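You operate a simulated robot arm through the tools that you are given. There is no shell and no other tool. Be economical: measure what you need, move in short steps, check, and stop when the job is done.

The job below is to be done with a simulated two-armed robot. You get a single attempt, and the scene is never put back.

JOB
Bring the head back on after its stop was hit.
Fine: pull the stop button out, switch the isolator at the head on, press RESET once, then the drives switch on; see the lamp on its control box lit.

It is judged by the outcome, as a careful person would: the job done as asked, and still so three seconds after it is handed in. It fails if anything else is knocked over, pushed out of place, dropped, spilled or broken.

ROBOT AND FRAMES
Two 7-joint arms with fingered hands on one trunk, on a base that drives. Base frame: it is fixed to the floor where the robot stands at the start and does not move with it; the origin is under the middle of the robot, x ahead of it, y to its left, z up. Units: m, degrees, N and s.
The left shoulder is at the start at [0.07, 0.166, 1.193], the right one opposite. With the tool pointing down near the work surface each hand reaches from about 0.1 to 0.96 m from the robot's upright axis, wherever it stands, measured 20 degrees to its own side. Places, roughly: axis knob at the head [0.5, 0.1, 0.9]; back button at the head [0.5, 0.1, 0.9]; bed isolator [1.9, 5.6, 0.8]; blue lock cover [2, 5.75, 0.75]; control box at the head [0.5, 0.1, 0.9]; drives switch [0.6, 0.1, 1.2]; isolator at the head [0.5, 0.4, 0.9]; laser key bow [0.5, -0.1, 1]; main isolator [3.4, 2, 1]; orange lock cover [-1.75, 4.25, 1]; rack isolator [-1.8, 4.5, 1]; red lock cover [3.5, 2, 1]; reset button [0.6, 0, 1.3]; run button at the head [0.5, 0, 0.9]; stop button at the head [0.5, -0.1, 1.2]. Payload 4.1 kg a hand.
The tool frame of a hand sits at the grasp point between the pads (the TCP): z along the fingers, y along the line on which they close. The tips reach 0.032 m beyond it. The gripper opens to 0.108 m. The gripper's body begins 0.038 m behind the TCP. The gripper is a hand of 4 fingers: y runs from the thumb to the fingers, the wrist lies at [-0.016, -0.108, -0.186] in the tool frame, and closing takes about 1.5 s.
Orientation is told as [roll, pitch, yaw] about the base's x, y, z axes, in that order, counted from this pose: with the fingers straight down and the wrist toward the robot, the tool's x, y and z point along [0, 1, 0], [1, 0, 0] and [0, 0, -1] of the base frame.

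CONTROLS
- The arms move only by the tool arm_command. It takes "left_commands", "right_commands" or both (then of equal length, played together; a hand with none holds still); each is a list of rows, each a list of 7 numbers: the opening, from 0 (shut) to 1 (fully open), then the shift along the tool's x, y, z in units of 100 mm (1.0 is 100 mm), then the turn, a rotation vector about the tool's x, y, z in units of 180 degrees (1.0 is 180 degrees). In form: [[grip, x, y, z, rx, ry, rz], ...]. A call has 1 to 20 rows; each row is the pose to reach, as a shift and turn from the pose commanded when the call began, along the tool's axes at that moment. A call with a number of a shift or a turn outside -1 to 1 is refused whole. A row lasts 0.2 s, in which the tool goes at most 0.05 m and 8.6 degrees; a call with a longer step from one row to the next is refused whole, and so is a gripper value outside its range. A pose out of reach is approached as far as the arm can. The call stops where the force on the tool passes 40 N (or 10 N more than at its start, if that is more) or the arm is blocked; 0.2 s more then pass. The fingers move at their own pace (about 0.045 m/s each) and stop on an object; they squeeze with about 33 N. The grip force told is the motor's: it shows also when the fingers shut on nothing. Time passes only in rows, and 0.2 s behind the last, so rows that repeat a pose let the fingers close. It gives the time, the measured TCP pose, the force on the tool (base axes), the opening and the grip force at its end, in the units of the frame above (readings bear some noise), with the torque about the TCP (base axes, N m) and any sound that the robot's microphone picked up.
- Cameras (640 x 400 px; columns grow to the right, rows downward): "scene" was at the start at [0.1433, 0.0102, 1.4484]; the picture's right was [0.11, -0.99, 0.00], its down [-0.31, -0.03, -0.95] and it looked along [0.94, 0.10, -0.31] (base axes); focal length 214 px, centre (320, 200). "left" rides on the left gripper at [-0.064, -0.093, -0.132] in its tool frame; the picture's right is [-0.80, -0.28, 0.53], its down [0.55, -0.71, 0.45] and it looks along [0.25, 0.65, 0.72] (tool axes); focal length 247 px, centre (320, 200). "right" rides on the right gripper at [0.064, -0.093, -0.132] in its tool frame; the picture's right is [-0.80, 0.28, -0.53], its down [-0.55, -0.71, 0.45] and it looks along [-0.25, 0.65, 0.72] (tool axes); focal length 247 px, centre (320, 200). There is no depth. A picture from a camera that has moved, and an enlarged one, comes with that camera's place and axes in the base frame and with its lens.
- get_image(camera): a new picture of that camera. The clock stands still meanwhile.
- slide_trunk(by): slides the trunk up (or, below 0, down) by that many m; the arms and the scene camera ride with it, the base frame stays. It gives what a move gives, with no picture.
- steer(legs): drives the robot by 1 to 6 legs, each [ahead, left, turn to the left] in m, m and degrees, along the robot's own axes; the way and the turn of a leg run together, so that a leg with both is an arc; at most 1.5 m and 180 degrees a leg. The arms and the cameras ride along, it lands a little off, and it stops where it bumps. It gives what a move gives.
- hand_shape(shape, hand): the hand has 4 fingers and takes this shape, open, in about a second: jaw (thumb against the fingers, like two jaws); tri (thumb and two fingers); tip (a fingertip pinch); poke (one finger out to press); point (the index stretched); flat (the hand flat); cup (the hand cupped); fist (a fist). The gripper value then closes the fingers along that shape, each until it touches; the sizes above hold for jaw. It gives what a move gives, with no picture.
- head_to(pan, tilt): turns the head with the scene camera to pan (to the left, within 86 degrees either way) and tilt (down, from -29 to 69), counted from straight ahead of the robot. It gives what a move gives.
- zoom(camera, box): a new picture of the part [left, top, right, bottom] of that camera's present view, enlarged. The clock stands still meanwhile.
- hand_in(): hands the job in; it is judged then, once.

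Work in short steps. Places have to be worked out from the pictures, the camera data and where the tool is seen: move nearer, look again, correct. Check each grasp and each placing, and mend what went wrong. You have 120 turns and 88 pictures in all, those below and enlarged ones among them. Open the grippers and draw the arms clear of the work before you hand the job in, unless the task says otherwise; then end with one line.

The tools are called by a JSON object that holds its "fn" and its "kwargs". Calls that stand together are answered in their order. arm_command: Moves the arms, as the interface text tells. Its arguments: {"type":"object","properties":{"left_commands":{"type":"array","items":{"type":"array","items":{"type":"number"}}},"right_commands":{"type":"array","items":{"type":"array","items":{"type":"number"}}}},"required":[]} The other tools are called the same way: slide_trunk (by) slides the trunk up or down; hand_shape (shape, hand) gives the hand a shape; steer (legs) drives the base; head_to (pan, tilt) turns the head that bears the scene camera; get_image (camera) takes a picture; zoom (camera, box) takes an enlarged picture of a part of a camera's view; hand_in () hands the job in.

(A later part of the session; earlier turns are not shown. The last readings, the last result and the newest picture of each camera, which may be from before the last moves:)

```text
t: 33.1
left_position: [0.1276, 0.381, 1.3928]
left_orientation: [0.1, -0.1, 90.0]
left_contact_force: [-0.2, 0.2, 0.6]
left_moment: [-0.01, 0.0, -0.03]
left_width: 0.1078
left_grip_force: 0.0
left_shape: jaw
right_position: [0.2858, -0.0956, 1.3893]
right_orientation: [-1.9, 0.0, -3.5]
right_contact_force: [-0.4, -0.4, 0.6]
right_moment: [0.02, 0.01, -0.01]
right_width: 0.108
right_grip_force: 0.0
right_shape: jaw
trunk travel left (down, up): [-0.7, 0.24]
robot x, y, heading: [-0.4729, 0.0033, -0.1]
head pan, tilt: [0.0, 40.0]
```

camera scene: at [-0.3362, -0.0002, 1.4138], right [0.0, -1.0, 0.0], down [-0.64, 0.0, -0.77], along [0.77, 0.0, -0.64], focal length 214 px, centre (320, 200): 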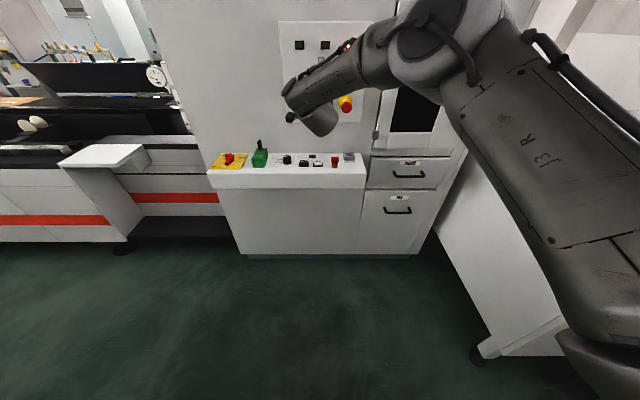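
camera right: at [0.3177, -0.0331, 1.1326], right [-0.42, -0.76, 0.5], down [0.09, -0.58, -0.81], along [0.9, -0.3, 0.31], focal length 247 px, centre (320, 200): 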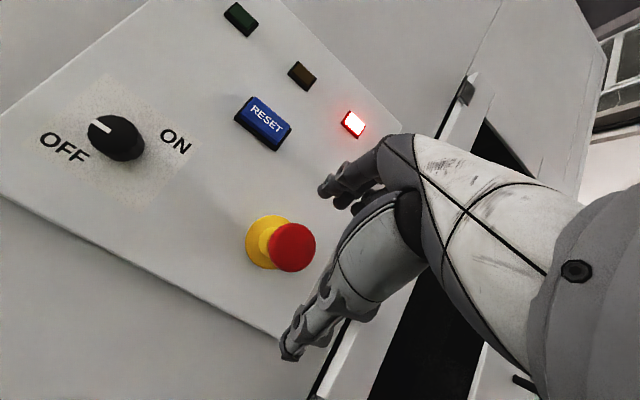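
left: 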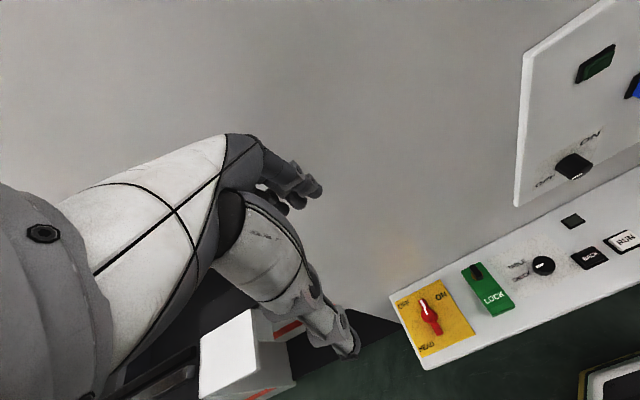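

Both fine. I draw the right hand back another 0.1 m and extend the left forward and lower.

{"fn": "arm_command", "kwargs": {"right_commands": [[1, 0, -0.25, 0, 0, 0, 0], [1, 0, -0.5, 0, 0, 0, 0], [1, 0, -0.75, 0, 0, 0, 0], [1, 0, -1.0, 0, 0, 0, 0]], "left_commands": [[1, -0.25, 0, 0.25, 0, 0, 0], [1, -0.5, 0, 0.5, 0, 0, 0], [1, -0.75, 0, 0.75, 0, 0, 0], [1, -1.0, 0, 1.0, 0, 0, 0]]}}

{"fn": "steer", "kwargs": {"legs": [[0.22, 0, 0]]}}

{"fn": "get_image", "kwargs": {"camera": "left"}}

{"fn": "get_image", "kwargs": {"camera": "scene"}}

```text
t: 34.1
left_position: [0.2259, 0.3823, 1.2907]
left_orientation: [0.0, 0.0, 90.0]
left_contact_force: [0.9, 0.1, 0.5]
left_moment: [0.0, 0.0, 0.03]
left_width: 0.1078
left_grip_force: 0.1
left_shape: jaw
right_position: [0.1854, -0.0878, 1.3901]
right_orientation: [-1.9, -0.1, -3.7]
right_contact_force: [0.3, -0.2, -0.6]
right_moment: [0.02, 0.05, 0.0]
right_width: 0.1079
right_grip_force: 0.0
right_shape: jaw
trunk travel left (down, up): [-0.7, 0.24]
robot x, y, heading: [-0.4715, 0.002, -0.3]
head pan, tilt: [0.0, 40.0]
```

```text
t: 35.8
left_position: [0.4457, 0.3787, 1.2941]
left_orientation: [0.0, 0.0, 89.9]
left_contact_force: [-0.6, -0.2, 0.4]
left_moment: [0.02, -0.01, 0.02]
left_width: 0.1077
left_grip_force: 0.1
left_shape: jaw
right_position: [0.4034, -0.0894, 1.3934]
right_orientation: [-1.8, -0.2, -3.8]
right_contact_force: [0.3, 0.0, 0.5]
right_moment: [-0.01, -0.01, 0.02]
right_width: 0.108
right_grip_force: 0.0
right_shape: jaw
trunk travel left (down, up): [-0.7, 0.24]
robot x, y, heading: [-0.2518, 0.0007, -0.2]
head pan, tilt: [0.0, 40.0]
```

```text
59 pictures are left
camera left: at [0.5095, 0.2856, 1.424], right [0.8, -0.29, -0.53], down [-0.55, -0.7, -0.45], along [-0.25, 0.65, -0.72], focal length 247 px, centre (320, 200)
```

left: 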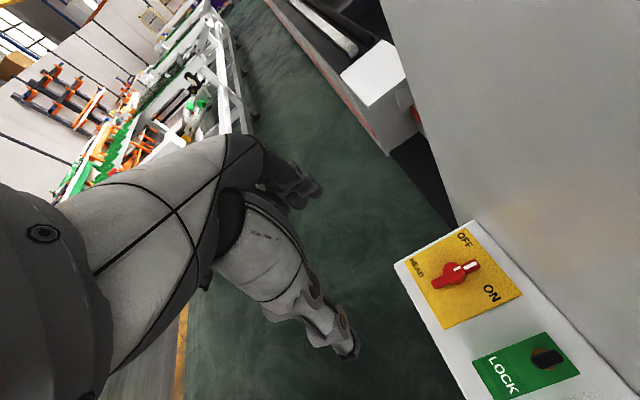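

```text
58 pictures are left
camera scene: at [-0.118, -0.0006, 1.4141], right [0.0, -1.0, 0.0], down [-0.64, 0.0, -0.77], along [0.77, 0.0, -0.64], focal length 214 px, centre (320, 200)
```

scene: 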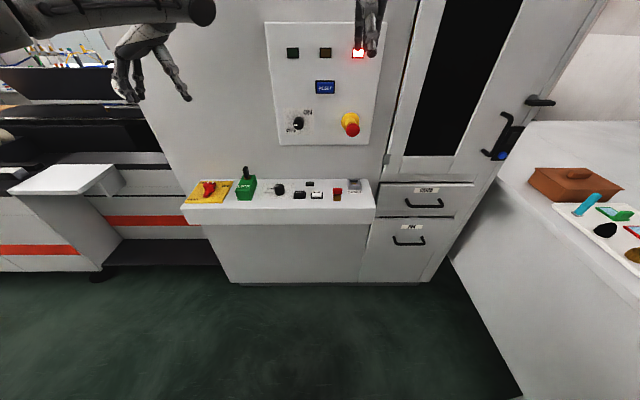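

I enlarge the isolator in the left view to get its angle and place.

{"fn": "zoom", "kwargs": {"camera": "left", "box": [380, 210, 580, 350]}}

```text
2.86 times, centred on (480, 280) of left
camera zoom: at [0.5095, 0.2856, 1.424], right [0.8, -0.29, -0.53], down [-0.55, -0.7, -0.45], along [-0.25, 0.65, -0.72], focal length 706 px, centre (-137, -29)
```

zoom: 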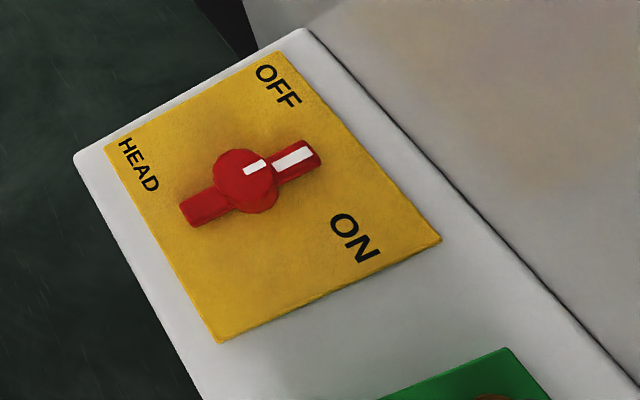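

Isolator centre is about (0.520,0.402), bar along x, top z≈0.955, plate z≈0.93; ON lies clockwise. I move the left hand above it.

{"fn": "arm_command", "kwargs": {"left_commands": [[0.7, -0.2, 0.06, 0.25, 0, 0, 0], [0.7, -0.4, 0.12, 0.5, 0, 0, 0], [0.7, -0.6, 0.18, 0.75, 0, 0, 0], [0.7, -0.743, 0.233, 1.0, 0, 0, 0], [0.7, -0.743, 0.233, 1.0, 0, 0, 0]]}}

{"fn": "arm_command", "kwargs": {"left_commands": [[0.7, 0, 0, 0.25, 0, 0, 0], [0.7, 0, 0, 0.5, 0, 0, 0], [0.7, 0, 0, 0.75, 0, 0, 0], [0.7, 0, 0, 1.0, 0, 0, 0], [0.7, 0, 0, 1.0, 0, 0, 0]]}}

{"fn": "get_image", "kwargs": {"camera": "left"}}

{"fn": "zoom", "kwargs": {"camera": "scene", "box": [150, 120, 310, 240]}}

```text
t: 37.0
left_position: [0.5209, 0.4001, 1.1911]
left_orientation: [0.0, -0.1, 89.9]
left_contact_force: [-0.1, -0.1, -0.1]
left_moment: [0.01, -0.02, -0.02]
left_width: 0.076
left_grip_force: 0.1
left_shape: jaw
right_position: [0.4035, -0.091, 1.3927]
right_orientation: [-1.9, -0.1, -3.7]
right_contact_force: [0.1, 0.9, 0.5]
right_moment: [-0.01, -0.03, 0.02]
right_width: 0.1078
right_grip_force: 0.1
right_shape: jaw
trunk travel left (down, up): [-0.7, 0.24]
robot x, y, heading: [-0.252, -0.0004, -0.3]
head pan, tilt: [0.0, 40.0]
```

```text
t: 38.2
left_position: [0.5199, 0.4007, 1.0919]
left_orientation: [0.0, 0.0, 89.8]
left_contact_force: [-0.5, -0.6, -0.6]
left_moment: [0.01, -0.02, -0.01]
left_width: 0.0758
left_grip_force: 0.0
left_shape: jaw
right_position: [0.4036, -0.0916, 1.3917]
right_orientation: [-1.9, -0.2, -3.8]
right_contact_force: [-0.5, -0.6, 0.1]
right_moment: [0.01, 0.0, 0.0]
right_width: 0.1076
right_grip_force: 0.1
right_shape: jaw
trunk travel left (down, up): [-0.7, 0.24]
robot x, y, heading: [-0.2548, 0.0014, 0.0]
head pan, tilt: [0.0, 40.0]
```

```text
56 pictures are left
camera left: at [0.5843, 0.3075, 1.2226], right [0.8, -0.29, -0.53], down [-0.55, -0.7, -0.45], along [-0.25, 0.65, -0.72], focal length 247 px, centre (320, 200)
```

left: 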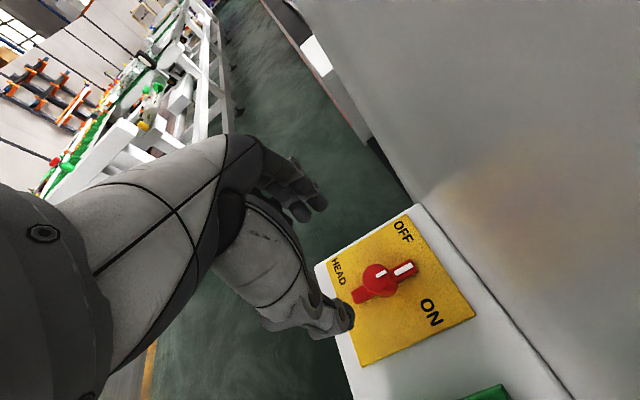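

```text
3.33 times, centred on (230, 180) of scene
camera zoom: at [-0.1174, -0.0009, 1.4139], right [0.0, -1.0, 0.0], down [-0.64, 0.0, -0.77], along [0.77, 0.0, -0.64], focal length 715 px, centre (620, 267)
```

zoom: 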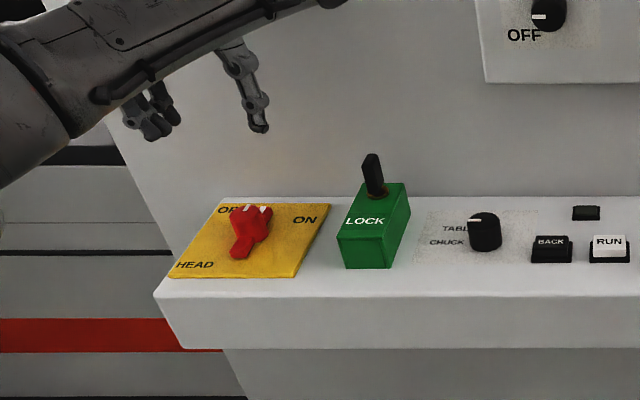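

Hub confirmed at (0.520,0.405). I lower 0.09 m and check.

{"fn": "arm_command", "kwargs": {"left_commands": [[0.7, 0, 0.02, 0.2, 0, 0, 0], [0.7, 0, 0.04, 0.4, 0, 0, 0], [0.7, 0, 0.04, 0.6, 0, 0, 0], [0.7, 0, 0.04, 0.8, 0, 0, 0], [0.7, 0, 0.04, 0.9, 0, 0, 0], [0.7, 0, 0.04, 0.9, 0, 0, 0]]}}

{"fn": "zoom", "kwargs": {"camera": "left", "box": [200, 160, 500, 360]}}

{"fn": "zoom", "kwargs": {"camera": "scene", "box": [150, 120, 310, 240]}}

```text
t: 39.6
left_position: [0.5217, 0.4051, 1.0011]
left_orientation: [0.2, -0.1, 89.8]
left_contact_force: [-0.2, 0.4, -1.1]
left_moment: [0.04, -0.01, -0.02]
left_width: 0.0756
left_grip_force: 0.1
left_shape: jaw
right_position: [0.4046, -0.0906, 1.3911]
right_orientation: [-1.9, -0.1, -3.7]
right_contact_force: [0.9, 0.0, -0.9]
right_moment: [0.02, 0.01, -0.01]
right_width: 0.1077
right_grip_force: 0.1
right_shape: jaw
trunk travel left (down, up): [-0.7, 0.24]
robot x, y, heading: [-0.2504, 0.003, -0.1]
head pan, tilt: [0.0, 40.0]
```

```text
2.00 times, centred on (350, 260) of left
camera zoom: at [0.5863, 0.3127, 1.1327], right [0.8, -0.29, -0.53], down [-0.55, -0.7, -0.45], along [-0.25, 0.65, -0.72], focal length 494 px, centre (260, 80)
```

zoom: 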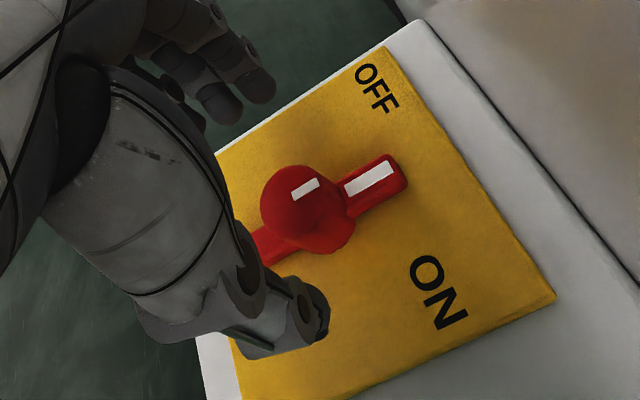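

```text
3.33 times, centred on (230, 180) of scene
camera zoom: at [-0.1169, -0.0007, 1.4139], right [0.0, -1.0, 0.0], down [-0.64, 0.0, -0.77], along [0.77, 0.0, -0.64], focal length 715 px, centre (620, 267)
```

zoom: 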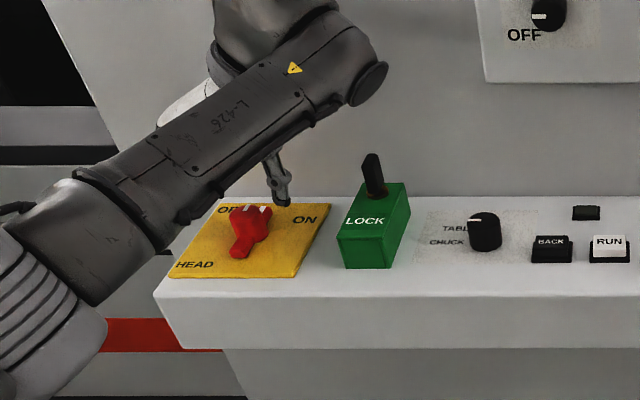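

Aligned over the hub. I lower another 30 mm and close.

{"fn": "arm_command", "kwargs": {"left_commands": [[0.7, 0, 0, 0.15, 0, 0, 0], [0.7, 0, 0, 0.3, 0, 0, 0], [0.7, 0, 0, 0.3, 0, 0, 0], [0, 0, 0, 0.3, 0, 0, 0], [0, 0, 0, 0.3, 0, 0, 0], [0, 0, 0, 0.3, 0, 0, 0], [0, 0, 0, 0.3, 0, 0, 0], [0, 0, 0, 0.3, 0, 0, 0], [0, 0, 0, 0.3, 0, 0, 0], [0, 0, 0, 0.3, 0, 0, 0]]}}

{"fn": "zoom", "kwargs": {"camera": "left", "box": [200, 160, 500, 360]}}

```text
t: 41.8
left_position: [0.5213, 0.4052, 0.9713]
left_orientation: [0.1, 0.0, 89.7]
left_contact_force: [0.6, -4.5, -2.5]
left_moment: [-0.08, -0.03, -0.03]
left_width: 0.0242
left_grip_force: 33.3
left_shape: jaw
right_position: [0.4053, -0.0918, 1.3916]
right_orientation: [-1.8, 0.0, -3.9]
right_contact_force: [-0.6, 1.0, 0.2]
right_moment: [-0.02, -0.05, 0.0]
right_width: 0.1078
right_grip_force: 0.0
right_shape: jaw
trunk travel left (down, up): [-0.7, 0.24]
robot x, y, heading: [-0.2505, 0.0014, -0.2]
head pan, tilt: [0.0, 40.0]
```

```text
2.00 times, centred on (350, 260) of left
camera zoom: at [0.5857, 0.3128, 1.102], right [0.8, -0.29, -0.53], down [-0.55, -0.7, -0.45], along [-0.25, 0.65, -0.72], focal length 494 px, centre (260, 80)
```

zoom: 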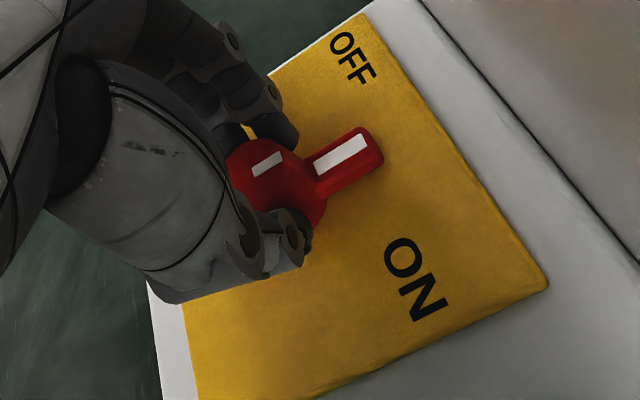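

Gripped on hub and bar (24 mm). I turn clockwise (+tool z) about the hub by 45° and read the torque.

{"fn": "arm_command", "kwargs": {"left_commands": [[0, 0, 0, 0, 0, 0, 0.042], [0, 0, 0, 0, 0, 0, 0.084], [0, 0, 0, 0, 0, 0, 0.126], [0, 0, 0, 0, 0, 0, 0.168], [0, 0, 0, 0, 0, 0, 0.21], [0, 0, 0, 0, 0, 0, 0.25], [0, 0, 0, 0, 0, 0, 0.25]]}}

{"fn": "zoom", "kwargs": {"camera": "left", "box": [200, 160, 500, 360]}}

```text
t: 43.4
left_position: [0.5203, 0.4049, 0.9716]
left_orientation: [0.1, 0.2, 44.7]
left_contact_force: [-8.9, -8.9, -9.4]
left_moment: [-0.22, 0.17, 0.01]
left_width: 0.0232
left_grip_force: 32.9
left_shape: jaw
right_position: [0.4049, -0.0897, 1.3917]
right_orientation: [-1.9, -0.1, -3.8]
right_contact_force: [-0.4, -0.1, -0.1]
right_moment: [0.0, 0.02, -0.02]
right_width: 0.1078
right_grip_force: 0.0
right_shape: jaw
trunk travel left (down, up): [-0.7, 0.24]
robot x, y, heading: [-0.2525, -0.0014, -0.3]
head pan, tilt: [0.0, 40.0]
```

```text
2.00 times, centred on (350, 260) of left
camera zoom: at [0.5007, 0.2936, 1.1026], right [0.36, -0.77, -0.53], down [-0.89, -0.11, -0.45], along [0.28, 0.63, -0.72], focal length 494 px, centre (260, 80)
```

zoom: 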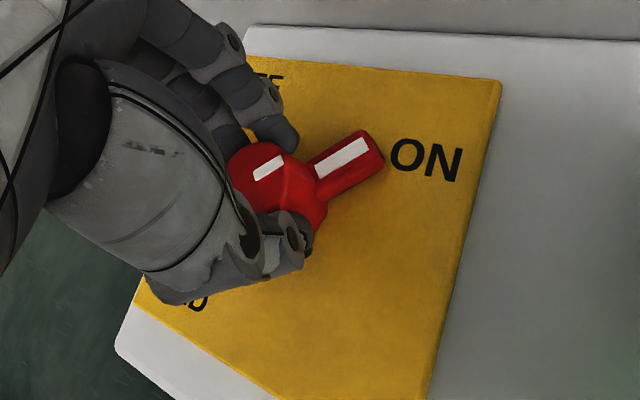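

The handle follows the hand freely. I continue toward 90°.

{"fn": "arm_command", "kwargs": {"left_commands": [[0, 0, 0, 0, 0, 0, 0.042], [0, 0, 0, 0, 0, 0, 0.084], [0, 0, 0, 0, 0, 0, 0.126], [0, 0, 0, 0, 0, 0, 0.168], [0, 0, 0, 0, 0, 0, 0.21], [0, 0, 0, 0, 0, 0, 0.25], [0, 0, 0, 0, 0, 0, 0.25]]}}

{"fn": "zoom", "kwargs": {"camera": "left", "box": [200, 160, 500, 360]}}

```text
t: 45.0
left_position: [0.5197, 0.4039, 0.9728]
left_orientation: [0.0, 0.1, -0.4]
left_contact_force: [-16.5, -13.4, -12.8]
left_moment: [-0.32, 0.39, 0.1]
left_width: 0.023
left_grip_force: 32.7
left_shape: jaw
right_position: [0.4042, -0.0907, 1.3923]
right_orientation: [-1.9, -0.2, -3.9]
right_contact_force: [0.2, 0.0, 0.1]
right_moment: [0.0, 0.02, 0.02]
right_width: 0.1078
right_grip_force: 0.1
right_shape: jaw
trunk travel left (down, up): [-0.7, 0.24]
robot x, y, heading: [-0.252, 0.0012, -0.2]
head pan, tilt: [0.0, 40.0]
```

```text
2.00 times, centred on (350, 260) of left
camera zoom: at [0.427, 0.3402, 1.1031], right [-0.29, -0.8, -0.53], down [-0.7, 0.55, -0.45], along [0.65, 0.25, -0.72], focal length 494 px, centre (260, 80)
```

zoom: 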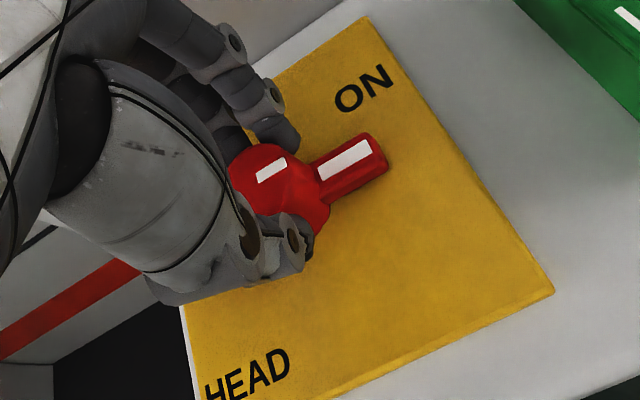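

At 90° now. I try a few degrees more to feel for the end stop.

{"fn": "arm_command", "kwargs": {"left_commands": [[0, 0, 0, 0, 0, 0, 0.015], [0, 0, 0, 0, 0, 0, 0.03], [0, 0, 0, 0, 0, 0, 0.04], [0, 0, 0, 0, 0, 0, 0.04]]}}

{"fn": "zoom", "kwargs": {"camera": "left", "box": [200, 160, 500, 360]}}

{"fn": "zoom", "kwargs": {"camera": "scene", "box": [250, 20, 410, 220]}}

```text
t: 46.0
left_position: [0.5194, 0.4041, 0.972]
left_orientation: [0.0, 0.2, -7.4]
left_contact_force: [-19.7, -16.5, -14.7]
left_moment: [-0.42, 0.44, 0.36]
left_width: 0.0227
left_grip_force: 32.9
left_shape: jaw
right_position: [0.4024, -0.0905, 1.3921]
right_orientation: [-1.9, -0.2, -3.7]
right_contact_force: [-1.1, -0.1, 0.0]
right_moment: [-0.02, 0.0, 0.02]
right_width: 0.1081
right_grip_force: 0.1
right_shape: jaw
trunk travel left (down, up): [-0.7, 0.24]
robot x, y, heading: [-0.2537, -0.0012, -0.2]
head pan, tilt: [0.0, 40.0]
```

```text
2.00 times, centred on (350, 260) of left
camera zoom: at [0.4197, 0.3521, 1.1034], right [-0.39, -0.75, -0.53], down [-0.63, 0.64, -0.45], along [0.68, 0.16, -0.72], focal length 494 px, centre (260, 80)
```

zoom: 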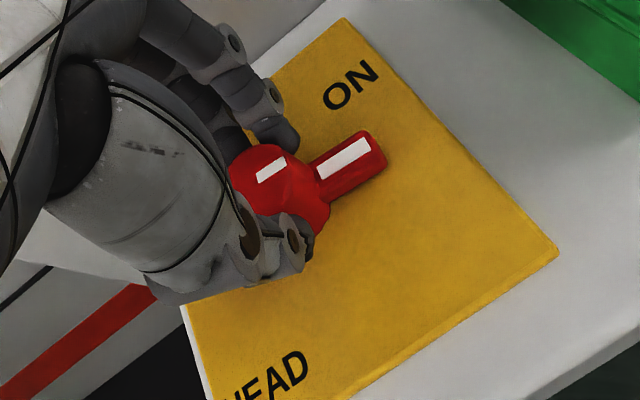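

```text
2.00 times, centred on (330, 120) of scene
camera zoom: at [-0.118, -0.0022, 1.4139], right [0.0, -1.0, 0.0], down [-0.64, 0.0, -0.77], along [0.77, 0.0, -0.64], focal length 429 px, centre (300, 360)
```

zoom: 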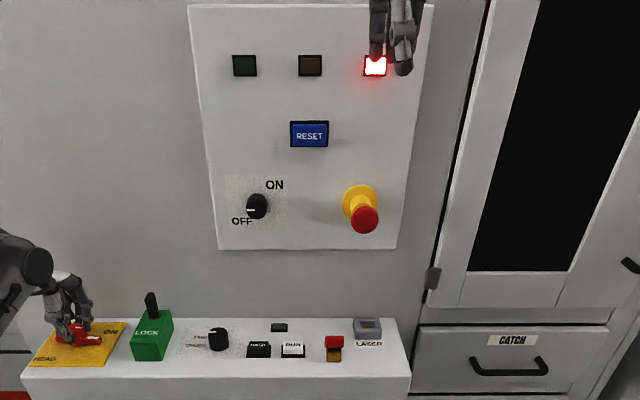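

Torque rose to 0.36 N m, suggesting the stop near 90°. I release and rise to see where the handle rests.

{"fn": "arm_command", "kwargs": {"left_commands": [[0.3, 0, 0, 0, 0, 0, 0], [0.7, 0, 0, 0, 0, 0, 0], [0.7, 0, 0, 0, 0, 0, 0], [0.7, 0, 0, 0, 0, 0, 0], [0.7, 0, 0, 0, 0, 0, 0], [0.7, 0, 0, 0, 0, 0, 0], [0.7, 0, 0, -0.2, 0, 0, 0], [0.7, 0, 0, -0.4, 0, 0, 0], [0.7, 0, 0, -0.6, 0, 0, 0], [0.7, 0, 0, -0.8, 0, 0, 0]]}}

{"fn": "get_image", "kwargs": {"camera": "left"}}

{"fn": "zoom", "kwargs": {"camera": "scene", "box": [150, 120, 310, 240]}}

```text
t: 48.2
left_position: [0.5193, 0.4069, 1.0521]
left_orientation: [-0.1, 0.1, -7.4]
left_contact_force: [0.2, 0.0, 0.4]
left_moment: [0.02, -0.03, 0.0]
left_width: 0.0753
left_grip_force: 0.0
left_shape: jaw
right_position: [0.4045, -0.0906, 1.3929]
right_orientation: [-1.9, -0.3, -3.7]
right_contact_force: [-0.2, 0.2, -0.3]
right_moment: [0.0, 0.01, 0.02]
right_width: 0.1079
right_grip_force: 0.1
right_shape: jaw
trunk travel left (down, up): [-0.7, 0.24]
robot x, y, heading: [-0.2553, -0.0005, -0.2]
head pan, tilt: [0.0, 40.0]
```

```text
47 pictures are left
camera left: at [0.4188, 0.3536, 1.1831], right [-0.38, -0.75, -0.53], down [-0.63, 0.64, -0.45], along [0.68, 0.16, -0.72], focal length 247 px, centre (320, 200)
```

left: 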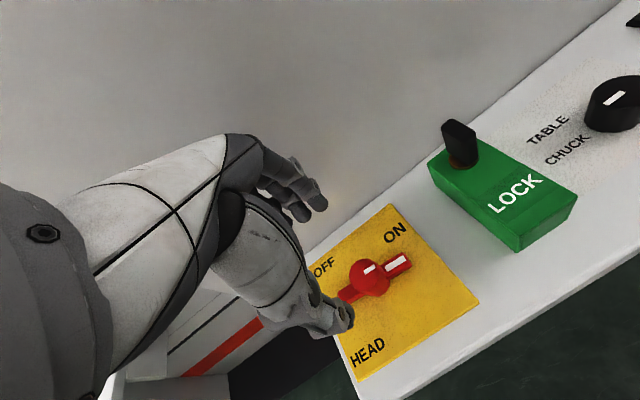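

```text
3.33 times, centred on (230, 180) of scene
camera zoom: at [-0.1173, -0.0009, 1.4139], right [0.0, -1.0, 0.0], down [-0.64, 0.0, -0.77], along [0.77, 0.0, -0.64], focal length 715 px, centre (620, 267)
```

zoom: 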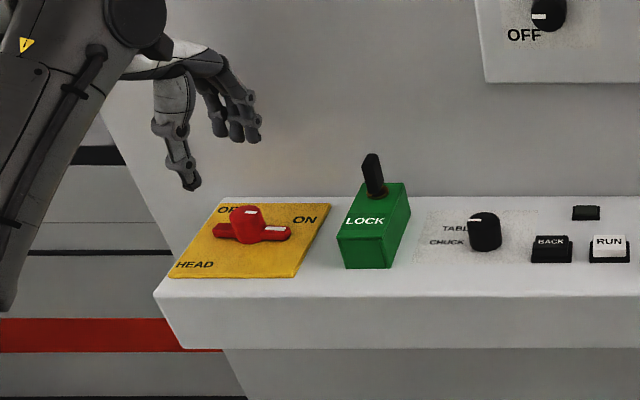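

The handle rests at ON. I draw the left hand up and back, set the right hand to poke, and back the base 0.17 m for working room.

{"fn": "arm_command", "kwargs": {"left_commands": [[0.7, 0, -0.1, -0.3, 0, 0, 0], [0.7, 0, -0.3, -0.6, 0, 0, 0], [0.7, 0, -0.6, -0.8, 0, 0, 0], [0.7, 0, -1.0, -1.0, 0, 0, 0]]}}

{"fn": "steer", "kwargs": {"legs": [[-0.17, 0, 0]]}}

{"fn": "hand_shape", "kwargs": {"shape": "poke", "hand": "right"}}

{"fn": "arm_command", "kwargs": {"right_commands": [[1, 0.05, 0.1, 0.1, -0.04, 0, 0], [1, 0.1, 0.2, 0.2, -0.08, 0, 0], [1, 0.15, 0.3, 0.3, -0.12, 0, 0], [1, 0.2, 0.4, 0.4, -0.16, 0, 0], [1, 0.25, 0.5, 0.5, -0.2, 0, 0], [1, 0.3, 0.6, 0.6, -0.24, 0, 0], [1, 0.35, 0.7, 0.7, -0.28, 0, 0], [1, 0.4, 0.8, 0.8, -0.32, 0, 0], [1, 0.4, 0.8, 0.9, -0.35, 0, 0], [1, 0.4, 0.8, 0.9, -0.35, 0, 0]]}}

{"fn": "get_image", "kwargs": {"camera": "right"}}

{"fn": "get_image", "kwargs": {"camera": "scene"}}

```text
t: 49.2
left_position: [0.4207, 0.4179, 1.1527]
left_orientation: [0.1, 0.0, -7.3]
left_contact_force: [-0.9, 0.5, -0.1]
left_moment: [0.01, -0.07, 0.02]
left_width: 0.0753
left_grip_force: 0.1
left_shape: jaw
right_position: [0.402, -0.0894, 1.3935]
right_orientation: [-2.0, -0.2, -3.8]
right_contact_force: [0.1, -0.8, -0.1]
right_moment: [0.01, -0.03, 0.0]
right_width: 0.1078
right_grip_force: 0.0
right_shape: jaw
trunk travel left (down, up): [-0.7, 0.24]
robot x, y, heading: [-0.2528, -0.0029, -0.1]
head pan, tilt: [0.0, 40.0]
```

```text
t: 50.7
left_position: [0.2535, 0.4191, 1.1496]
left_orientation: [0.0, 0.1, -7.5]
left_contact_force: [-0.5, -0.6, 0.0]
left_moment: [0.0, 0.06, 0.02]
left_width: 0.0752
left_grip_force: 0.0
left_shape: jaw
right_position: [0.2351, -0.0905, 1.3907]
right_orientation: [-2.0, 0.0, -3.9]
right_contact_force: [0.4, -0.5, -0.1]
right_moment: [-0.02, 0.0, -0.01]
right_width: 0.1077
right_grip_force: 0.0
right_shape: jaw
trunk travel left (down, up): [-0.7, 0.24]
robot x, y, heading: [-0.4218, 0.0021, -0.4]
head pan, tilt: [0.0, 40.0]
```

```text
t: 51.6
left_position: [0.2525, 0.4194, 1.1505]
left_orientation: [0.0, 0.1, -7.6]
left_contact_force: [-0.2, 0.4, 0.8]
left_moment: [-0.02, -0.01, -0.03]
left_width: 0.0752
left_grip_force: 0.0
left_shape: jaw
right_position: [0.233, -0.0908, 1.3919]
right_orientation: [-1.9, -0.1, -3.8]
right_contact_force: [-0.5, 0.6, -0.1]
right_moment: [-0.01, 0.03, -0.01]
right_width: 0.0001
right_grip_force: 0.1
right_shape: poke
trunk travel left (down, up): [-0.7, 0.24]
robot x, y, heading: [-0.4234, -0.0009, -0.3]
head pan, tilt: [0.0, 40.0]
```

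```text
t: 53.8
left_position: [0.2527, 0.419, 1.1496]
left_orientation: [0.0, 0.1, -7.5]
left_contact_force: [1.3, 0.4, 0.3]
left_moment: [0.02, 0.02, 0.02]
left_width: 0.0754
left_grip_force: 0.0
left_shape: jaw
right_position: [0.3158, -0.0588, 1.3004]
right_orientation: [-4.3, -63.2, -0.1]
right_contact_force: [-0.7, 0.4, -0.1]
right_moment: [-0.03, 0.04, 0.0]
right_width: 0.0
right_grip_force: 0.1
right_shape: poke
trunk travel left (down, up): [-0.7, 0.24]
robot x, y, heading: [-0.4279, -0.0008, -0.3]
head pan, tilt: [0.0, 40.0]
```

```text
45 pictures are left
camera right: at [0.1616, 0.016, 1.2747], right [-0.4, -0.76, 0.52], down [0.04, -0.58, -0.81], along [0.92, -0.3, 0.26], focal length 247 px, centre (320, 200)
```

right: 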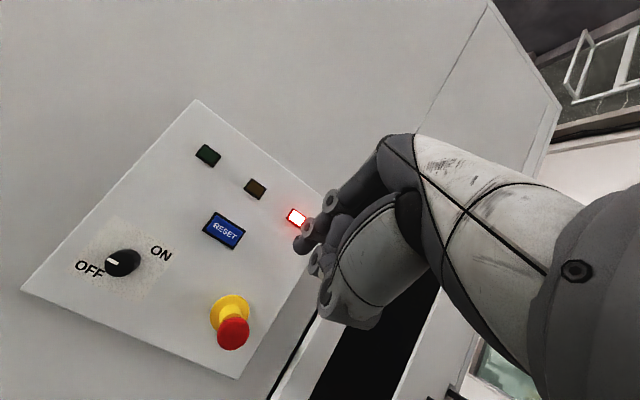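

```text
44 pictures are left
camera scene: at [-0.2878, -0.0002, 1.4139], right [-0.01, -1.0, 0.0], down [-0.64, 0.0, -0.77], along [0.77, 0.0, -0.64], focal length 214 px, centre (320, 200)
```

scene: 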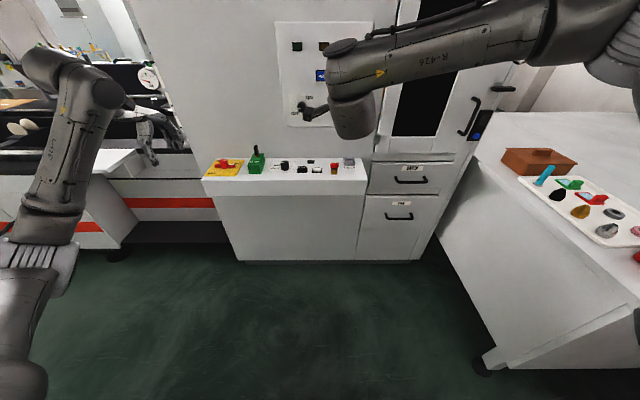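

I enlarge the right view to locate the index tip relative to the tool frame.

{"fn": "zoom", "kwargs": {"camera": "right", "box": [190, 170, 390, 330]}}

{"fn": "zoom", "kwargs": {"camera": "scene", "box": [265, 10, 395, 150]}}

```text
2.50 times, centred on (290, 250) of right
camera zoom: at [0.1616, 0.016, 1.2747], right [-0.4, -0.76, 0.52], down [0.04, -0.58, -0.81], along [0.92, -0.3, 0.26], focal length 617 px, centre (395, 75)
```

zoom: 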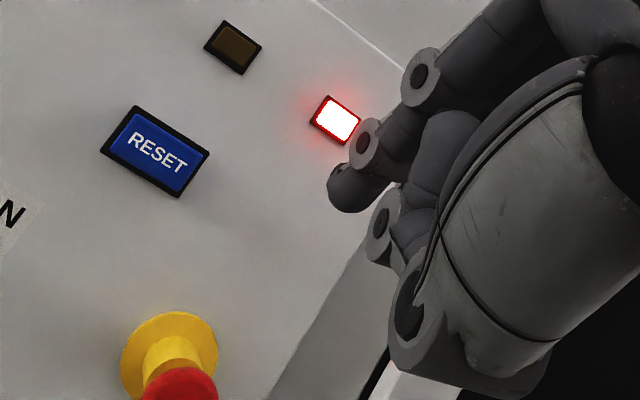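

```text
2.86 times, centred on (330, 80) of scene
camera zoom: at [-0.2878, -0.0002, 1.4139], right [-0.01, -1.0, 0.0], down [-0.64, 0.0, -0.77], along [0.77, 0.0, -0.64], focal length 613 px, centre (291, 543)
```

zoom: 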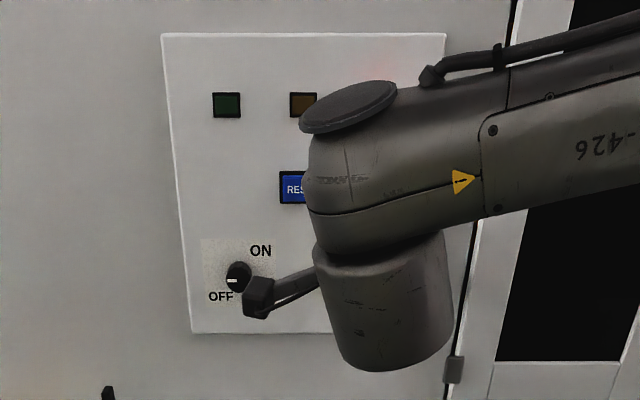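

Index tip sits at about TCP+[6,5,35] mm. RESET centre is (0.593,-0.014,1.259). I advance halfway and re-look.

{"fn": "arm_command", "kwargs": {"right_commands": [[1, 0.14, 0.09, 0.25, 0, 0, 0], [1, 0.28, 0.18, 0.5, 0, 0, 0], [1, 0.42, 0.27, 0.75, 0, 0, 0], [1, 0.57, 0.35, 1.0, 0, 0, 0], [1, 0.57, 0.35, 1.0, 0, 0, 0]]}}

{"fn": "arm_command", "kwargs": {"right_commands": [[1, 0, 0.08, 0.22, 0, 0, 0], [1, 0, 0.16, 0.44, 0, 0, 0], [1, 0, 0.25, 0.65, 0, 0, 0], [1, 0, 0.25, 0.65, 0, 0, 0]]}}

{"fn": "get_image", "kwargs": {"camera": "right"}}

```text
t: 55.0
left_position: [0.253, 0.4172, 1.1513]
left_orientation: [0.0, 0.0, -7.6]
left_contact_force: [0.5, 0.9, -0.4]
left_moment: [0.02, 0.0, 0.0]
left_width: 0.0751
left_grip_force: 0.1
left_shape: jaw
right_position: [0.4259, -0.0088, 1.2842]
right_orientation: [-4.2, -63.0, -0.3]
right_contact_force: [0.2, -0.2, -0.7]
right_moment: [0.0, 0.03, 0.03]
right_width: 0.0
right_grip_force: 0.1
right_shape: poke
trunk travel left (down, up): [-0.7, 0.24]
robot x, y, heading: [-0.4231, 0.0003, -0.3]
head pan, tilt: [0.0, 40.0]
```

```text
t: 56.0
left_position: [0.2526, 0.4186, 1.1519]
left_orientation: [0.0, 0.2, -7.6]
left_contact_force: [-0.3, 0.4, 0.7]
left_moment: [-0.02, 0.0, 0.01]
left_width: 0.0753
left_grip_force: 0.0
left_shape: jaw
right_position: [0.493, -0.0156, 1.2777]
right_orientation: [-4.3, -63.1, -0.1]
right_contact_force: [0.0, -0.1, 0.5]
right_moment: [-0.04, -0.01, 0.02]
right_width: 0.0
right_grip_force: 0.1
right_shape: poke
trunk travel left (down, up): [-0.7, 0.24]
robot x, y, heading: [-0.4234, 0.0037, -0.3]
head pan, tilt: [0.0, 40.0]
```

```text
41 pictures are left
camera right: at [0.3393, 0.0592, 1.2524], right [-0.4, -0.75, 0.52], down [0.04, -0.58, -0.81], along [0.92, -0.3, 0.26], focal length 247 px, centre (320, 200)
```

right: 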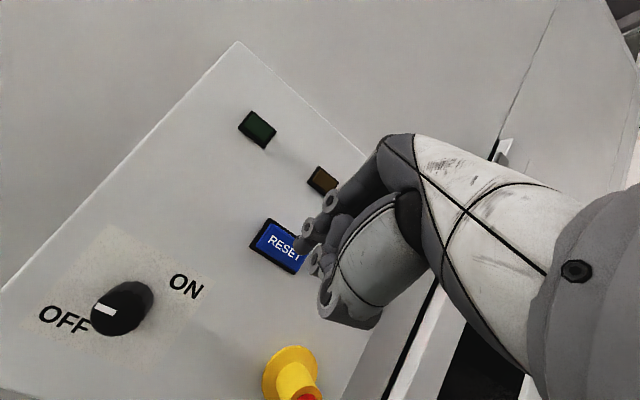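

Aligned with RESET. I advance to just short of touching (tip x≈0.575).

{"fn": "arm_command", "kwargs": {"right_commands": [[1, 0.01, 0.04, 0.12, 0, 0, 0], [1, 0.02, 0.08, 0.24, 0, 0, 0], [1, 0.03, 0.12, 0.36, 0, 0, 0], [1, 0.035, 0.155, 0.455, 0, 0, 0], [1, 0.035, 0.155, 0.455, 0, 0, 0]]}}

{"fn": "zoom", "kwargs": {"camera": "right", "box": [220, 160, 400, 300]}}

```text
t: 57.2
left_position: [0.2521, 0.4176, 1.15]
left_orientation: [0.0, 0.1, -7.6]
left_contact_force: [0.9, 0.2, 0.3]
left_moment: [-0.01, 0.03, 0.05]
left_width: 0.0755
left_grip_force: 0.1
left_shape: jaw
right_position: [0.5422, -0.0156, 1.2715]
right_orientation: [-4.3, -63.2, -0.1]
right_contact_force: [0.2, 0.1, 0.6]
right_moment: [0.03, -0.05, -0.03]
right_width: 0.0
right_grip_force: 0.1
right_shape: poke
trunk travel left (down, up): [-0.7, 0.24]
robot x, y, heading: [-0.4237, -0.0003, -0.1]
head pan, tilt: [0.0, 40.0]
```

```text
2.86 times, centred on (310, 230) of right
camera zoom: at [0.3877, 0.0598, 1.2453], right [-0.4, -0.76, 0.52], down [0.04, -0.58, -0.81], along [0.92, -0.3, 0.26], focal length 706 px, centre (349, 114)
```

zoom: 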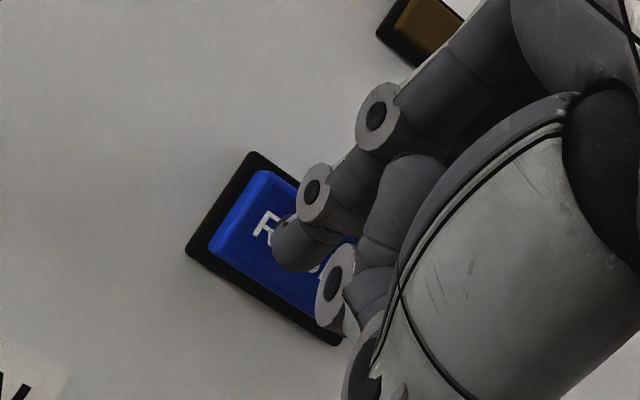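

The tip is over RESET's middle. I press straight in slowly.

{"fn": "arm_command", "kwargs": {"right_commands": [[1, 0, 0.014, 0.027, 0, 0, 0], [1, 0, 0.027, 0.053, 0, 0, 0], [1, 0, 0.041, 0.08, 0, 0, 0], [1, 0, 0.054, 0.107, 0, 0, 0], [1, 0, 0.063, 0.125, 0, 0, 0]]}}

{"fn": "zoom", "kwargs": {"camera": "right", "box": [220, 160, 400, 300]}}

```text
t: 58.4
left_position: [0.2511, 0.4187, 1.1508]
left_orientation: [-0.1, 0.0, -7.4]
left_contact_force: [-0.4, -0.3, -0.5]
left_moment: [0.02, 0.01, -0.02]
left_width: 0.0752
left_grip_force: 0.1
left_shape: jaw
right_position: [0.5545, -0.016, 1.2715]
right_orientation: [-4.3, -63.1, 0.0]
right_contact_force: [-7.3, 0.7, -1.3]
right_moment: [0.02, 0.12, 0.04]
right_width: 0.0
right_grip_force: 0.1
right_shape: poke
trunk travel left (down, up): [-0.7, 0.24]
robot x, y, heading: [-0.4252, 0.0006, -0.7]
head pan, tilt: [0.0, 40.0]
heard: click
```

```text
2.86 times, centred on (310, 230) of right
camera zoom: at [0.4002, 0.0594, 1.2458], right [-0.4, -0.76, 0.52], down [0.04, -0.58, -0.81], along [0.92, -0.3, 0.26], focal length 706 px, centre (349, 114)
```

zoom: 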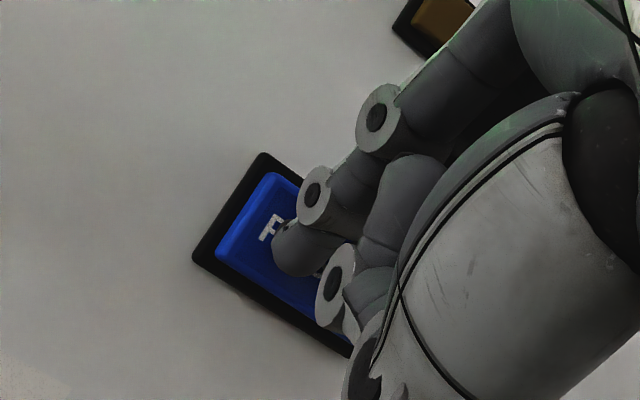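

A click, and a green glow appears. I retract straight back.

{"fn": "arm_command", "kwargs": {"right_commands": [[1, 0, -0.1, -0.2, 0, 0, 0], [1, 0, -0.2, -0.4, 0, 0, 0], [1, 0, -0.35, -0.7, 0, 0, 0], [1, 0, -0.5, -1.0, 0, 0, 0], [1, 0, -0.5, -1.0, 0, 0, 0]]}}

{"fn": "get_image", "kwargs": {"camera": "right"}}

```text
t: 59.6
left_position: [0.2528, 0.4184, 1.1501]
left_orientation: [0.0, 0.0, -7.5]
left_contact_force: [0.2, -0.8, 0.2]
left_moment: [0.02, -0.02, 0.01]
left_width: 0.0754
left_grip_force: 0.1
left_shape: jaw
right_position: [0.4445, -0.008, 1.2715]
right_orientation: [-4.3, -63.0, -0.2]
right_contact_force: [1.0, 0.0, -0.5]
right_moment: [0.02, -0.03, -0.02]
right_width: 0.0
right_grip_force: 0.1
right_shape: poke
trunk travel left (down, up): [-0.7, 0.24]
robot x, y, heading: [-0.4177, 0.0009, -0.1]
head pan, tilt: [0.0, 40.0]
```

```text
38 pictures are left
camera right: at [0.291, 0.0666, 1.2453], right [-0.4, -0.75, 0.52], down [0.04, -0.58, -0.81], along [0.92, -0.3, 0.26], focal length 247 px, centre (320, 200)
```

right: 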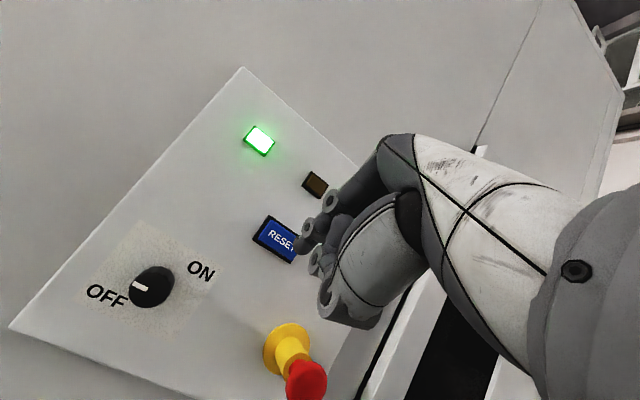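

Green lamp lit: RESET done. Next the drives knob at about (0.58,0.067,1.158), to be turned clockwise 90°. I reshape the right hand to jaw and move in front of it, raising the pitch to see what the wrist allows.

{"fn": "hand_shape", "kwargs": {"shape": "jaw", "hand": "right"}}

{"fn": "arm_command", "kwargs": {"right_commands": [[0.7, 0.18, -0.25, 0.1, -0.025, 0, 0], [0.7, 0.36, -0.5, 0.2, -0.05, 0, 0], [0.7, 0.54, -0.75, 0.3, -0.075, 0, 0], [0.7, 0.72, -0.85, 0.4, -0.1, 0, 0], [0.7, 0.72, -0.85, 0.4, -0.1, 0, 0]]}}

{"fn": "get_image", "kwargs": {"camera": "right"}}

```text
t: 60.5
left_position: [0.2529, 0.4177, 1.1511]
left_orientation: [0.0, 0.0, -7.5]
left_contact_force: [-0.7, -0.2, 0.0]
left_moment: [0.02, -0.02, 0.01]
left_width: 0.0752
left_grip_force: 0.1
left_shape: jaw
right_position: [0.4441, -0.0081, 1.2709]
right_orientation: [-4.3, -63.1, -0.1]
right_contact_force: [0.9, -0.2, -0.8]
right_moment: [0.02, 0.04, 0.0]
right_width: 0.1077
right_grip_force: 0.0
right_shape: jaw
trunk travel left (down, up): [-0.7, 0.24]
robot x, y, heading: [-0.4242, 0.0001, -0.4]
head pan, tilt: [0.0, 40.0]
```

```text
t: 61.7
left_position: [0.2516, 0.4181, 1.1509]
left_orientation: [0.0, -0.1, -7.5]
left_contact_force: [0.3, 0.1, 0.4]
left_moment: [0.05, 0.01, 0.02]
left_width: 0.0754
left_grip_force: 0.0
left_shape: jaw
right_position: [0.4453, 0.0594, 1.1758]
right_orientation: [-12.2, -81.0, 8.1]
right_contact_force: [0.0, -0.7, -0.8]
right_moment: [-0.02, 0.03, -0.03]
right_width: 0.076
right_grip_force: 0.1
right_shape: jaw
trunk travel left (down, up): [-0.7, 0.24]
robot x, y, heading: [-0.4233, 0.0006, -0.2]
head pan, tilt: [0.0, 40.0]
```

```text
37 pictures are left
camera right: at [0.3074, 0.1311, 1.1025], right [-0.54, -0.75, 0.39], down [0.29, -0.6, -0.75], along [0.79, -0.29, 0.54], focal length 247 px, centre (320, 200)
```

right: 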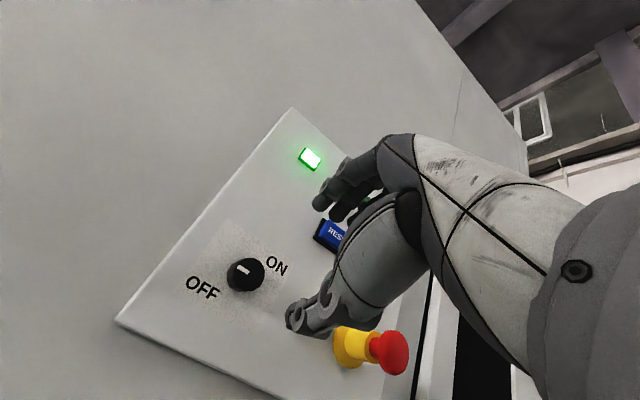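

Pitch -81° works here. The knob projects to (0.575,0.068,1.153). I close in to x≈0.50 and pre-roll by -35° so there is range for the clockwise turn.

{"fn": "arm_command", "kwargs": {"right_commands": [[0.7, 0.03, -0.02, 0.11, -0.003, -0.006, -0.038], [0.7, 0.05, -0.03, 0.22, -0.005, -0.012, -0.076], [0.7, 0.08, -0.04, 0.34, -0.008, -0.018, -0.115], [0.7, 0.1, -0.05, 0.45, -0.01, -0.024, -0.153], [0.7, 0.128, -0.07, 0.56, -0.013, -0.03, -0.191], [0.7, 0.128, -0.07, 0.56, -0.013, -0.03, -0.191]]}}

{"fn": "get_image", "kwargs": {"camera": "right"}}

```text
t: 63.1
left_position: [0.2531, 0.419, 1.1496]
left_orientation: [0.0, 0.0, -7.5]
left_contact_force: [-0.4, -0.6, 0.6]
left_moment: [0.02, 0.02, -0.01]
left_width: 0.0753
left_grip_force: 0.1
left_shape: jaw
right_position: [0.4846, 0.1042, 1.178]
right_orientation: [-79.0, -53.0, 69.9]
right_contact_force: [0.1, 0.1, -0.2]
right_moment: [-0.02, -0.03, -0.01]
right_width: 0.0759
right_grip_force: 0.1
right_shape: jaw
right hand out of reach, approached as far as the arm can: row 3, 4, 5, 6
trunk travel left (down, up): [-0.7, 0.24]
robot x, y, heading: [-0.4219, 0.0014, -0.1]
head pan, tilt: [0.0, 40.0]
```

```text
36 pictures are left
camera right: at [0.3436, 0.1289, 1.081], right [-0.53, -0.38, 0.76], down [0.24, -0.93, -0.29], along [0.81, 0.03, 0.58], focal length 247 px, centre (320, 200)
```

right: 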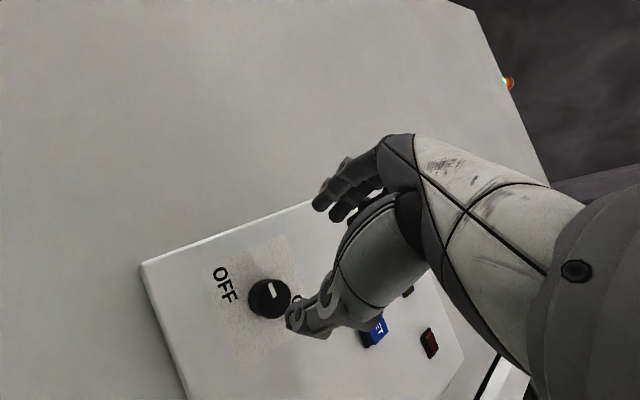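

A roll of -35° is the limit and pushes the position off. I test the other direction: roll +75° to about +40°, at the aligned position.

{"fn": "arm_command", "kwargs": {"right_commands": [[0.7, -0.05, -0.07, 0.0, 0.004, 0.0086, 0.0406], [0.7, -0.1, -0.14, 0.05, 0.0075, 0.0172, 0.0812], [0.7, -0.2, -0.276, 0.1, 0.011, 0.0258, 0.122], [0.7, -0.2, -0.276, 0.15, 0.015, 0.0344, 0.162], [0.7, -0.2, -0.276, 0.2, 0.019, 0.043, 0.203], [0.7, -0.2, -0.276, 0.23, 0.0225, 0.0516, 0.2436], [0.7, -0.2, -0.276, 0.23, 0.026, 0.06, 0.284], [0.7, -0.2, -0.276, 0.23, 0.03, 0.069, 0.325], [0.7, -0.2, -0.276, 0.23, 0.034, 0.0774, 0.365], [0.7, -0.2, -0.276, 0.23, 0.0375, 0.086, 0.406], [0.7, -0.2, -0.276, 0.23, 0.0375, 0.086, 0.406]]}}

{"fn": "get_image", "kwargs": {"camera": "right"}}

```text
t: 65.5
left_position: [0.2527, 0.4181, 1.1513]
left_orientation: [0.1, 0.0, -7.5]
left_contact_force: [-0.1, 0.2, 0.3]
left_moment: [-0.01, -0.02, -0.02]
left_width: 0.0756
left_grip_force: 0.1
left_shape: jaw
right_position: [0.4969, 0.0628, 1.1648]
right_orientation: [70.7, -48.6, -71.7]
right_contact_force: [0.4, -0.4, -1.4]
right_moment: [-0.02, -0.02, -0.02]
right_width: 0.076
right_grip_force: 0.0
right_shape: jaw
right hand out of reach, approached as far as the arm can: row 10, 11
trunk travel left (down, up): [-0.7, 0.24]
robot x, y, heading: [-0.4215, -0.0005, -0.4]
head pan, tilt: [0.0, 40.0]
```

```text
35 pictures are left
camera right: at [0.3553, 0.1638, 1.164], right [-0.53, -0.83, -0.17], down [0.24, 0.04, -0.97], along [0.81, -0.56, 0.18], focal length 247 px, centre (320, 200)
```

right: 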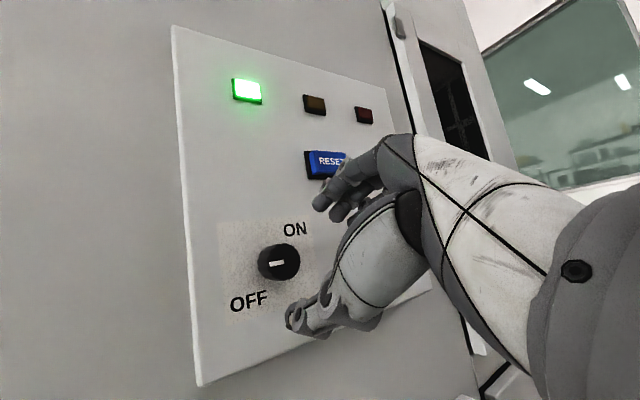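

Rolls from about -20° to +40° are comfortable, so I'll turn in two ratchets. I roll back by 63° to about -25°, staying aligned, and look.

{"fn": "arm_command", "kwargs": {"right_commands": [[0.7, 0.0, -0.01, 0.02, -0.004, -0.009, -0.0426], [0.7, 0.01, -0.02, 0.04, -0.008, -0.018, -0.085], [0.7, 0.02, -0.06, 0.09, -0.012, -0.027, -0.128], [0.7, 0.02, -0.06, 0.09, -0.016, -0.036, -0.17], [0.7, 0.02, -0.06, 0.09, -0.02, -0.045, -0.213], [0.7, 0.02, -0.06, 0.09, -0.024, -0.0545, -0.256], [0.7, 0.02, -0.06, 0.09, -0.028, -0.0636, -0.298], [0.7, 0.02, -0.06, 0.09, -0.032, -0.0727, -0.341], [0.7, 0.02, -0.06, 0.09, -0.032, -0.0727, -0.341]]}}

{"fn": "get_image", "kwargs": {"camera": "right"}}

```text
t: 67.5
left_position: [0.2531, 0.4185, 1.1513]
left_orientation: [0.1, 0.1, -7.5]
left_contact_force: [0.0, 0.0, -0.1]
left_moment: [-0.02, -0.01, 0.02]
left_width: 0.0752
left_grip_force: 0.2
left_shape: jaw
right_position: [0.5053, 0.0684, 1.1603]
right_orientation: [-69.8, -63.9, 62.0]
right_contact_force: [0.3, 0.4, 0.1]
right_moment: [0.03, 0.04, 0.0]
right_width: 0.076
right_grip_force: 0.0
right_shape: jaw
trunk travel left (down, up): [-0.7, 0.24]
robot x, y, heading: [-0.4194, 0.004, -0.3]
head pan, tilt: [0.0, 40.0]
```

```text
34 pictures are left
camera right: at [0.3634, 0.115, 1.0703], right [-0.53, -0.52, 0.66], down [0.24, -0.85, -0.48], along [0.81, -0.09, 0.58], focal length 247 px, centre (320, 200)
```

right: 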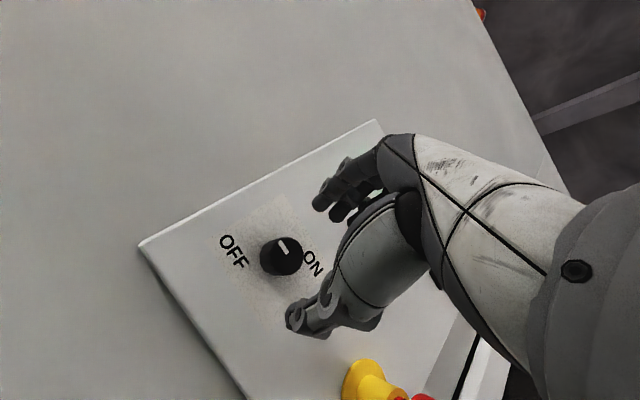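

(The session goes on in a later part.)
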